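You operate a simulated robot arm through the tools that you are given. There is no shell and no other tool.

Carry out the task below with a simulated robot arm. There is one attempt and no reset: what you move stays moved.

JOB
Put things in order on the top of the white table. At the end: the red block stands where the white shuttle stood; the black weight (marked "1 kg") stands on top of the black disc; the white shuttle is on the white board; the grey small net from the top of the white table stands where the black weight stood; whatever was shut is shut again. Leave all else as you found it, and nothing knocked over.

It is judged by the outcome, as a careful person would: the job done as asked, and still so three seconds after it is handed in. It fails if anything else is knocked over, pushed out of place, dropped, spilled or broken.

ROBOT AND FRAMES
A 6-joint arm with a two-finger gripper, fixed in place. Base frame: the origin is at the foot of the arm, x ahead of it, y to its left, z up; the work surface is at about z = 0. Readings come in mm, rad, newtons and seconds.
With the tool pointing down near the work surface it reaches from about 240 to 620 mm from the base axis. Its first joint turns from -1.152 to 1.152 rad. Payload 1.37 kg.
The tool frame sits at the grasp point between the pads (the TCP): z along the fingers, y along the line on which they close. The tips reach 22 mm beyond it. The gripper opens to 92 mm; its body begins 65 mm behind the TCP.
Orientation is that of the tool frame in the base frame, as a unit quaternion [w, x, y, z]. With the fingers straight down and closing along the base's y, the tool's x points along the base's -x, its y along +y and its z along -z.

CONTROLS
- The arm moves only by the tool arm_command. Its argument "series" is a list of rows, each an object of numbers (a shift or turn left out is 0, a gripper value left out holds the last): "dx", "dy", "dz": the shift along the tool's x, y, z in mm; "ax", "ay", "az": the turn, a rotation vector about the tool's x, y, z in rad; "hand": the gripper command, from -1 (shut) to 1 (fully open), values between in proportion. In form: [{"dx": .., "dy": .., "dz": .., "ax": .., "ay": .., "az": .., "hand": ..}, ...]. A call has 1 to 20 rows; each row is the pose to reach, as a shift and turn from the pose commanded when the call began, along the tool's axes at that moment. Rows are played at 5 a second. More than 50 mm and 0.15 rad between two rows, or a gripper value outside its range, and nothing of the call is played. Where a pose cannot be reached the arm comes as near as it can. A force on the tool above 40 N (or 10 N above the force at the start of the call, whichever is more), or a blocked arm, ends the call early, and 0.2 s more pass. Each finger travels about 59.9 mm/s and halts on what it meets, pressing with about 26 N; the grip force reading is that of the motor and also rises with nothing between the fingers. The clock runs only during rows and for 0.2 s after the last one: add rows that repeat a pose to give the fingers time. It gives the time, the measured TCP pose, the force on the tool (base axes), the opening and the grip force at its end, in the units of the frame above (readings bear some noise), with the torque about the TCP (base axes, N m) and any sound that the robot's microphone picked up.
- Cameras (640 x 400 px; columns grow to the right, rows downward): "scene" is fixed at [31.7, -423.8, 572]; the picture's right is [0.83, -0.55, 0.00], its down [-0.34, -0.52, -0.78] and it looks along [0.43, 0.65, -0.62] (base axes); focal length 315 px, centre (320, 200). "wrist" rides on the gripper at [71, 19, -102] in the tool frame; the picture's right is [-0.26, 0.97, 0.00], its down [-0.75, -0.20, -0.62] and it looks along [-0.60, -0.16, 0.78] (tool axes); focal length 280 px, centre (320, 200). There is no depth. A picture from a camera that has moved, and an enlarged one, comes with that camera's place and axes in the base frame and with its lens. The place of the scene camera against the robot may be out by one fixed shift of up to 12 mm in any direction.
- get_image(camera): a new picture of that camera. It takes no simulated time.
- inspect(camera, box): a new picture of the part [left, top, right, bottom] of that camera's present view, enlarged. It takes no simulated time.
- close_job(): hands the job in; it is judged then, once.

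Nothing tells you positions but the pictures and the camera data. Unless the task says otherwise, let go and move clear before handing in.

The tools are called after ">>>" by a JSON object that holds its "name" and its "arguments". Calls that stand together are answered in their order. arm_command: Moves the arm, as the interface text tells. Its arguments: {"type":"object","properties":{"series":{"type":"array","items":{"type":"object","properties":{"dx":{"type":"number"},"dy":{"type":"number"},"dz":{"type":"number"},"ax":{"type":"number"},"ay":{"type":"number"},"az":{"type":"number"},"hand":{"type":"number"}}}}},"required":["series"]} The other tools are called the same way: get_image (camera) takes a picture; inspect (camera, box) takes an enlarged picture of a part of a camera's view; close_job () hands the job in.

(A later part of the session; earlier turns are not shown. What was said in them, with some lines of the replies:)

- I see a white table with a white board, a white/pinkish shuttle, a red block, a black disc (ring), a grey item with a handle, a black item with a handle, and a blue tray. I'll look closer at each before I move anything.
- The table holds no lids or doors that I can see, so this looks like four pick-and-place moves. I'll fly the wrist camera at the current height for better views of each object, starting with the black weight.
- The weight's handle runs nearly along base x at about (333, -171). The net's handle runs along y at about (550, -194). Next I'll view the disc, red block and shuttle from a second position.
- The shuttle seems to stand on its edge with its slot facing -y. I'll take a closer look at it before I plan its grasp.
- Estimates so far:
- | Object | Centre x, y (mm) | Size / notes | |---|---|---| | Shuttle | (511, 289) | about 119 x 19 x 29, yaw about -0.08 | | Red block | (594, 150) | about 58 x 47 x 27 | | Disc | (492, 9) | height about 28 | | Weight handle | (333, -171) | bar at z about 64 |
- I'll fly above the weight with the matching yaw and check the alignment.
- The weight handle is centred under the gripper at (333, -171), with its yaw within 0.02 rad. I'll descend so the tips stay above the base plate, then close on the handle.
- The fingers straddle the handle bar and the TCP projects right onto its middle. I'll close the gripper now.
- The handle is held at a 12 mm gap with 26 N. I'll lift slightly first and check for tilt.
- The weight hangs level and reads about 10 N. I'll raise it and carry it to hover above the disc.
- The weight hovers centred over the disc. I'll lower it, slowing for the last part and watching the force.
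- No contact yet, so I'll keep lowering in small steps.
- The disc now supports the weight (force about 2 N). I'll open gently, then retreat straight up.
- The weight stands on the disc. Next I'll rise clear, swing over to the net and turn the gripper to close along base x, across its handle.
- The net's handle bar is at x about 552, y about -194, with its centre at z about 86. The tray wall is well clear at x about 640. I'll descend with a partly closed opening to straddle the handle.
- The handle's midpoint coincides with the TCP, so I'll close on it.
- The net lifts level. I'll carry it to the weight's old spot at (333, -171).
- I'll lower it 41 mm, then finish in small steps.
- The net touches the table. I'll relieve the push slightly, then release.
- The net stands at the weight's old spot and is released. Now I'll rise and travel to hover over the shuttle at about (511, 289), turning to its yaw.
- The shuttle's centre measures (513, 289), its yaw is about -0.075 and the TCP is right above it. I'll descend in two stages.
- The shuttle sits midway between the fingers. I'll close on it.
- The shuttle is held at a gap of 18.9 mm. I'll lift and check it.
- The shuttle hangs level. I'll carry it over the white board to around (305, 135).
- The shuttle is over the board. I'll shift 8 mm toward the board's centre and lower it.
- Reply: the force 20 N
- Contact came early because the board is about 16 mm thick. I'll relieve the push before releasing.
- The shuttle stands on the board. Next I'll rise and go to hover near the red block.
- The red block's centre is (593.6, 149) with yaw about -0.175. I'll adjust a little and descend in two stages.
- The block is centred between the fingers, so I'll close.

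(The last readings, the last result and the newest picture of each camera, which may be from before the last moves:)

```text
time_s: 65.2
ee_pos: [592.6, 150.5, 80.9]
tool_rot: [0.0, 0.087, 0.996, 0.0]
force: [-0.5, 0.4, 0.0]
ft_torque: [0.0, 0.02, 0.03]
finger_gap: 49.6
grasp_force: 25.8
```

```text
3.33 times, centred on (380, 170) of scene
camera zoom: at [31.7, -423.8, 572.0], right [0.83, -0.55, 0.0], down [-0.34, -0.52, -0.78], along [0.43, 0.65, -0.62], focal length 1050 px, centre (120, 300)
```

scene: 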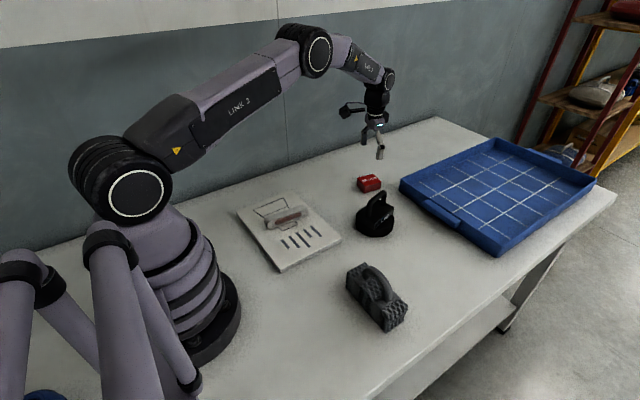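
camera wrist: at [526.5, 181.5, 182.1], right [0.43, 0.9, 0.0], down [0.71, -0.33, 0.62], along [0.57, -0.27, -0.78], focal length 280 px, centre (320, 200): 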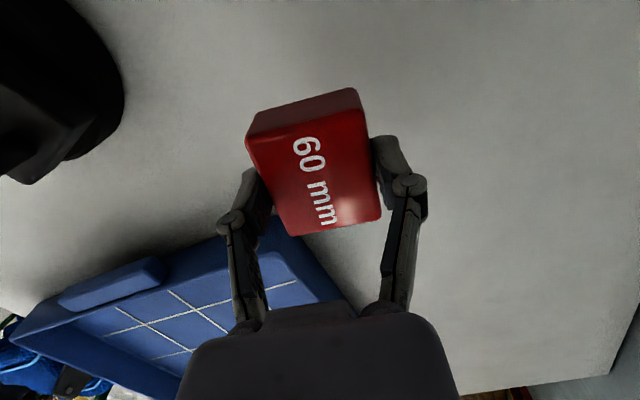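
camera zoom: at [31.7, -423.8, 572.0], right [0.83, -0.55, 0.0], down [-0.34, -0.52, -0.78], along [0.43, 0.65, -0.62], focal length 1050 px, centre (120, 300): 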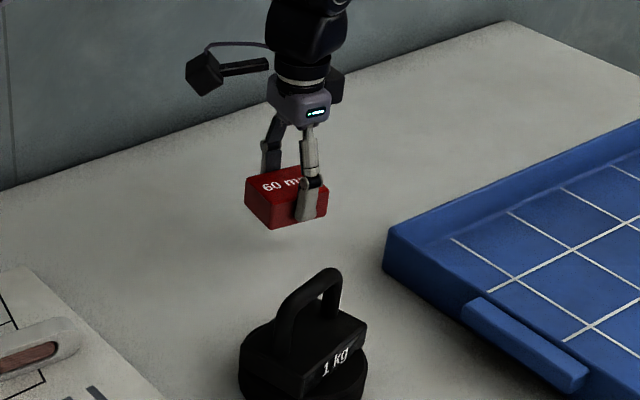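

The block is held level. I'll carry it to where the shuttle stood, with its centre at (513, 289), turning slightly to the shuttle's yaw.

>>> {"name": "arm_command", "arguments": {"series": [{"dx": 5, "dy": 6.1, "az": -0.005, "hand": -1}, {"dx": 16, "dy": 19.5, "az": -0.015}, {"dx": 29, "dy": 35.4, "az": -0.027}, {"dx": 42, "dy": 51.3, "az": -0.04}, {"dx": 55, "dy": 67.2, "az": -0.052}, {"dx": 68, "dy": 83.1, "az": -0.064}, {"dx": 81, "dy": 98.9, "az": -0.077}, {"dx": 92, "dy": 112.4, "az": -0.087}, {"dx": 98.5, "dy": 120.3, "az": -0.095}, {"dx": 100.7, "dy": 123, "az": -0.095}, {"dx": 100.7, "dy": 123, "az": -0.095}]}}

>>> {"name": "get_image", "arguments": {"camera": "wrist"}}

>>> {"name": "inspect", "arguments": {"camera": "scene", "box": [270, 110, 410, 230]}}

```text
time_s: 67.6
ee_pos: [515.8, 288.1, 78.6]
tool_rot: [0.0, 0.04, 0.999, 0.0]
force: [-0.1, 0.3, -1.2]
ft_torque: [0.02, -0.01, -0.02]
finger_gap: 49.4
grasp_force: 26.1
```

```text
taken
camera wrist: at [447.2, 313.2, 181.3], right [0.34, 0.94, 0.0], down [0.73, -0.26, 0.63], along [0.59, -0.21, -0.78], focal length 280 px, centre (320, 200)
```

wrist: 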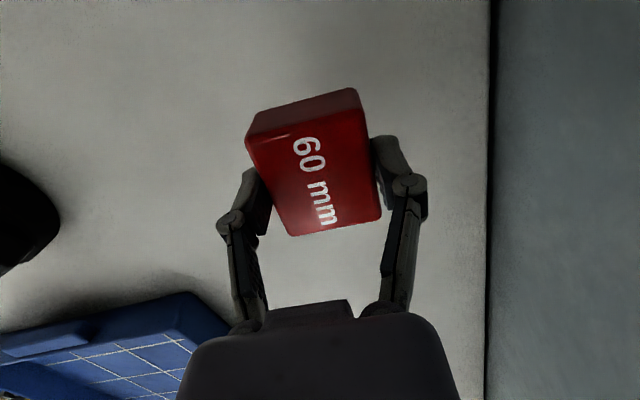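

```text
3.33 times, centred on (340, 170) of scene
camera zoom: at [31.7, -423.8, 572.0], right [0.83, -0.55, 0.0], down [-0.34, -0.52, -0.78], along [0.43, 0.65, -0.62], focal length 1050 px, centre (253, 300)
```

zoom: 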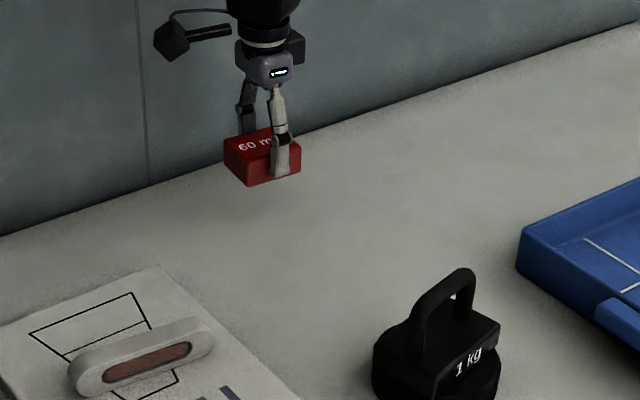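

>>> {"name": "arm_command", "arguments": {"series": [{"dz": 12, "hand": -1}, {"dz": 24}, {"dz": 34}, {"dz": 41}, {"dz": 45}, {"dz": 47}, {"dz": 47}]}}

```text
time_s: 69.2
ee_pos: [515.2, 288.4, 31.5]
tool_rot: [0.001, 0.04, 0.999, 0.0]
force: [0.1, 0.2, -0.4]
ft_torque: [0.01, 0.01, -0.03]
finger_gap: 49.2
grasp_force: 25.5
```

>>> {"name": "arm_command", "arguments": {"series": [{"dz": 1, "hand": -1}, {"dz": 2}, {"dz": 2}]}}

```text
time_s: 70.0
ee_pos: [515.5, 288.2, 30.5]
tool_rot: [0.0, 0.04, 0.999, 0.0]
force: [0.3, -0.4, -1.3]
ft_torque: [0.01, 0.03, -0.03]
finger_gap: 49.6
grasp_force: 26.2
```

>>> {"name": "arm_command", "arguments": {"series": [{"dz": 0.7, "hand": -1}, {"dz": 1.4}, {"dz": 1.4}]}}

>>> {"name": "inspect", "arguments": {"camera": "scene", "box": [270, 110, 410, 230]}}

```text
time_s: 70.8
ee_pos: [515.9, 288.7, 29.6]
tool_rot: [0.001, 0.04, 0.999, 0.001]
force: [-0.2, -0.2, 5.5]
ft_torque: [-0.09, 0.13, 0.0]
finger_gap: 49.6
grasp_force: 26.0
```

```text
3.33 times, centred on (340, 170) of scene
camera zoom: at [31.6, -423.8, 572.0], right [0.83, -0.55, 0.0], down [-0.34, -0.52, -0.78], along [0.43, 0.65, -0.62], focal length 1050 px, centre (253, 300)
```

zoom: 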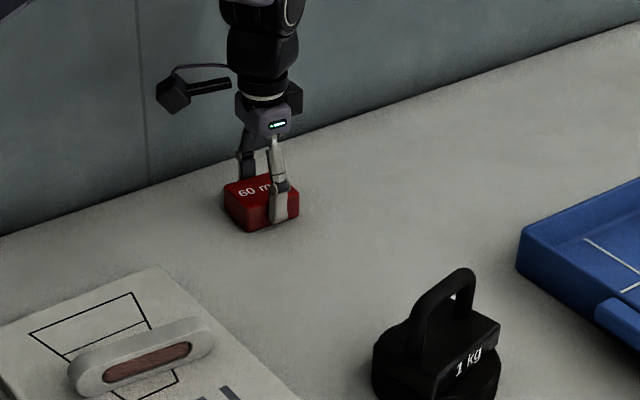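

The block is in light contact with the table at about 5 N. I'll release gently.

>>> {"name": "arm_command", "arguments": {"series": [{"hand": 0.12}, {"hand": 0.2}, {"hand": 0.4}, {"hand": 0.7}, {"hand": 0.7}, {"hand": 0.7}]}}

>>> {"name": "get_image", "arguments": {"camera": "wrist"}}

>>> {"name": "inspect", "arguments": {"camera": "scene", "box": [270, 110, 410, 230]}}

```text
time_s: 72.2
ee_pos: [513.9, 287.5, 28.3]
tool_rot: [0.001, 0.04, 0.999, 0.0]
force: [-0.1, 0.0, -0.4]
ft_torque: [0.0, -0.01, 0.0]
finger_gap: 78.2
grasp_force: 0.2
```

```text
taken
camera wrist: at [446.2, 313.1, 130.2], right [0.34, 0.94, 0.0], down [0.73, -0.26, 0.62], along [0.59, -0.21, -0.78], focal length 280 px, centre (320, 200)
```

wrist: 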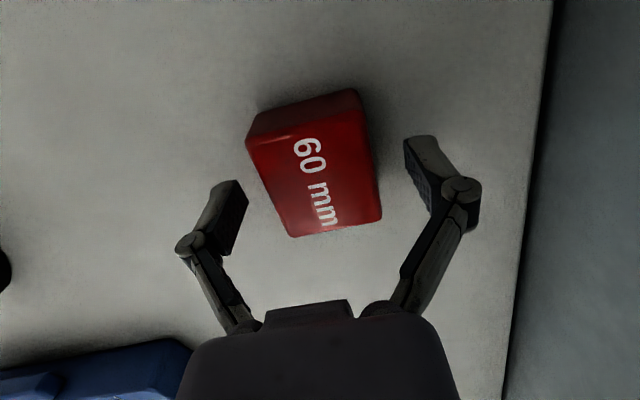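

```text
3.33 times, centred on (340, 170) of scene
camera zoom: at [31.7, -423.8, 572.0], right [0.83, -0.55, 0.0], down [-0.34, -0.52, -0.78], along [0.43, 0.65, -0.62], focal length 1050 px, centre (253, 300)
```

zoom: 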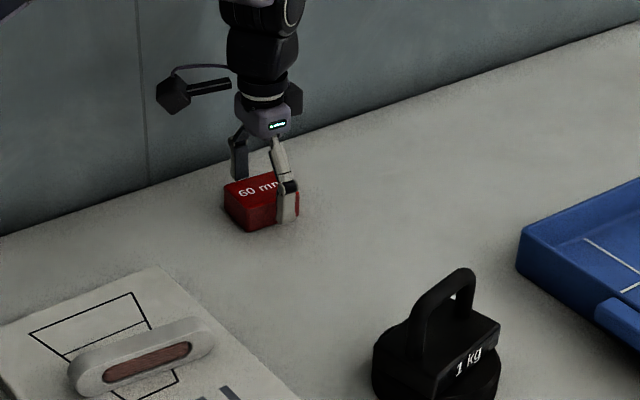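

The block is released. I'll rise straight up and retreat to the start pose to check everything.

>>> {"name": "arm_command", "arguments": {"series": [{"dz": -15, "hand": 0.7}, {"dz": -40}, {"dz": -70}, {"dz": -105}, {"dz": -140}, {"dz": -165}, {"dx": 12, "dy": -25, "dz": -172}, {"dx": 26, "dy": -54, "dz": -180}, {"dx": 40, "dy": -83, "dz": -190}, {"dx": 54, "dy": -112, "dz": -200}, {"dx": 68, "dy": -141, "dz": -208}, {"dx": 82, "dy": -170, "dz": -216}, {"dx": 96, "dy": -199, "dz": -224}, {"dx": 110, "dy": -228, "dz": -230}, {"dx": 124, "dy": -257, "dz": -235}, {"dx": 138, "dy": -285, "dz": -235}, {"dx": 143.7, "dy": -297.5, "dz": -235}, {"dx": 143.7, "dy": -297.5, "dz": -235}]}}

>>> {"name": "get_image", "arguments": {"camera": "wrist"}}

>>> {"name": "get_image", "arguments": {"camera": "scene"}}

>>> {"name": "inspect", "arguments": {"camera": "scene", "box": [220, 140, 420, 265]}}

>>> {"name": "inspect", "arguments": {"camera": "scene", "box": [330, 180, 510, 340]}}

```text
time_s: 76.0
ee_pos: [347.6, 1.6, 265.1]
tool_rot: [0.0, 0.04, 0.999, 0.0]
force: [-0.2, -0.4, 0.4]
ft_torque: [-0.02, 0.02, -0.04]
finger_gap: 78.1
grasp_force: 0.1
```

```text
taken
camera wrist: at [278.4, 27.4, 366.5], right [0.34, 0.94, 0.0], down [0.73, -0.26, 0.63], along [0.59, -0.21, -0.78], focal length 280 px, centre (320, 200)
```

wrist: 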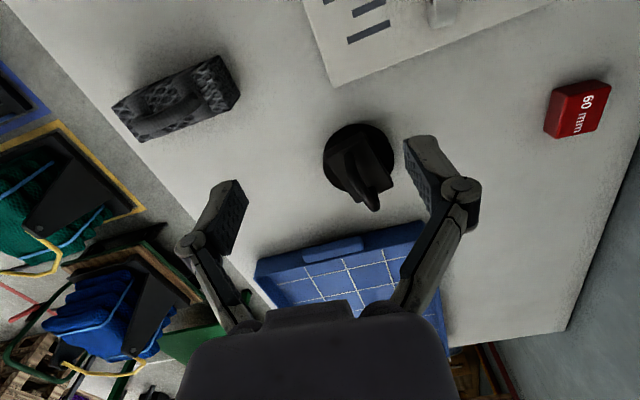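

```text
taken
```

scene: 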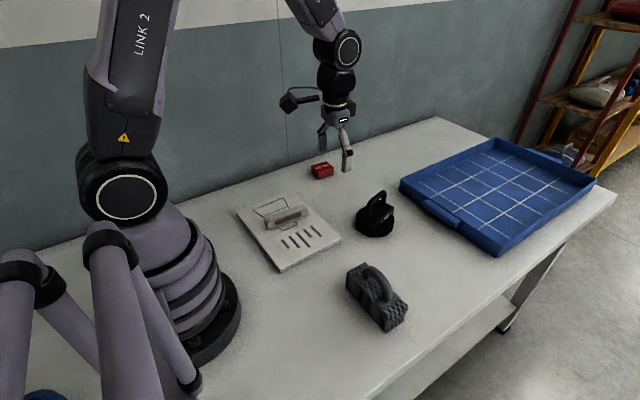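

```text
3.20 times, centred on (320, 202) of scene
camera zoom: at [31.7, -423.8, 572.0], right [0.83, -0.55, 0.0], down [-0.34, -0.52, -0.78], along [0.43, 0.65, -0.62], focal length 1008 px, centre (320, 192)
```

zoom: 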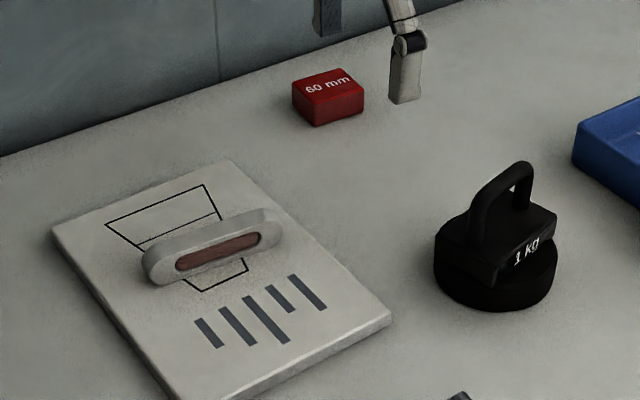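

```text
2.50 times, centred on (420, 260) of scene
camera zoom: at [31.7, -423.8, 572.0], right [0.83, -0.55, 0.0], down [-0.34, -0.52, -0.78], along [0.43, 0.65, -0.62], focal length 787 px, centre (70, 50)
```

zoom: 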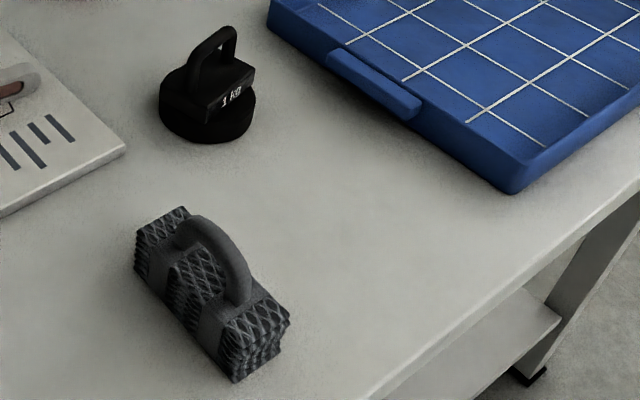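

All four moves check out in the scene view:
- The red block is centred where the shuttle stood.
- The weight stands on the disc.
- The shuttle stands on the board.
- The net stands where the weight was.

The board, disc and tray have not moved, nothing was opened, and the arm is clear with nothing held. I'll hand in now.

>>> {"name": "close_job", "arguments": {}}

```text
The job is handed in.
```

The job is done and handed in. In the last pictures, taken just before handing in, everything was standing where you asked:

- **Red block:** it stands where the white shuttle stood, turned to roughly the shuttle's angle.
- **Black 1 kg weight:** it stands upright, centred on top of the black disc.
- **White shuttle:** it stands on its edge on the white board, as it stood before.
- **Grey small net:** it stands where the black weight stood, facing the same way as before.

I saw nothing on the table that was shut, so nothing was opened or needed closing. Compared with the first pictures, the board, disc and tray have not moved, and nothing was knocked over. The gripper is empty and the arm is back near its starting position.
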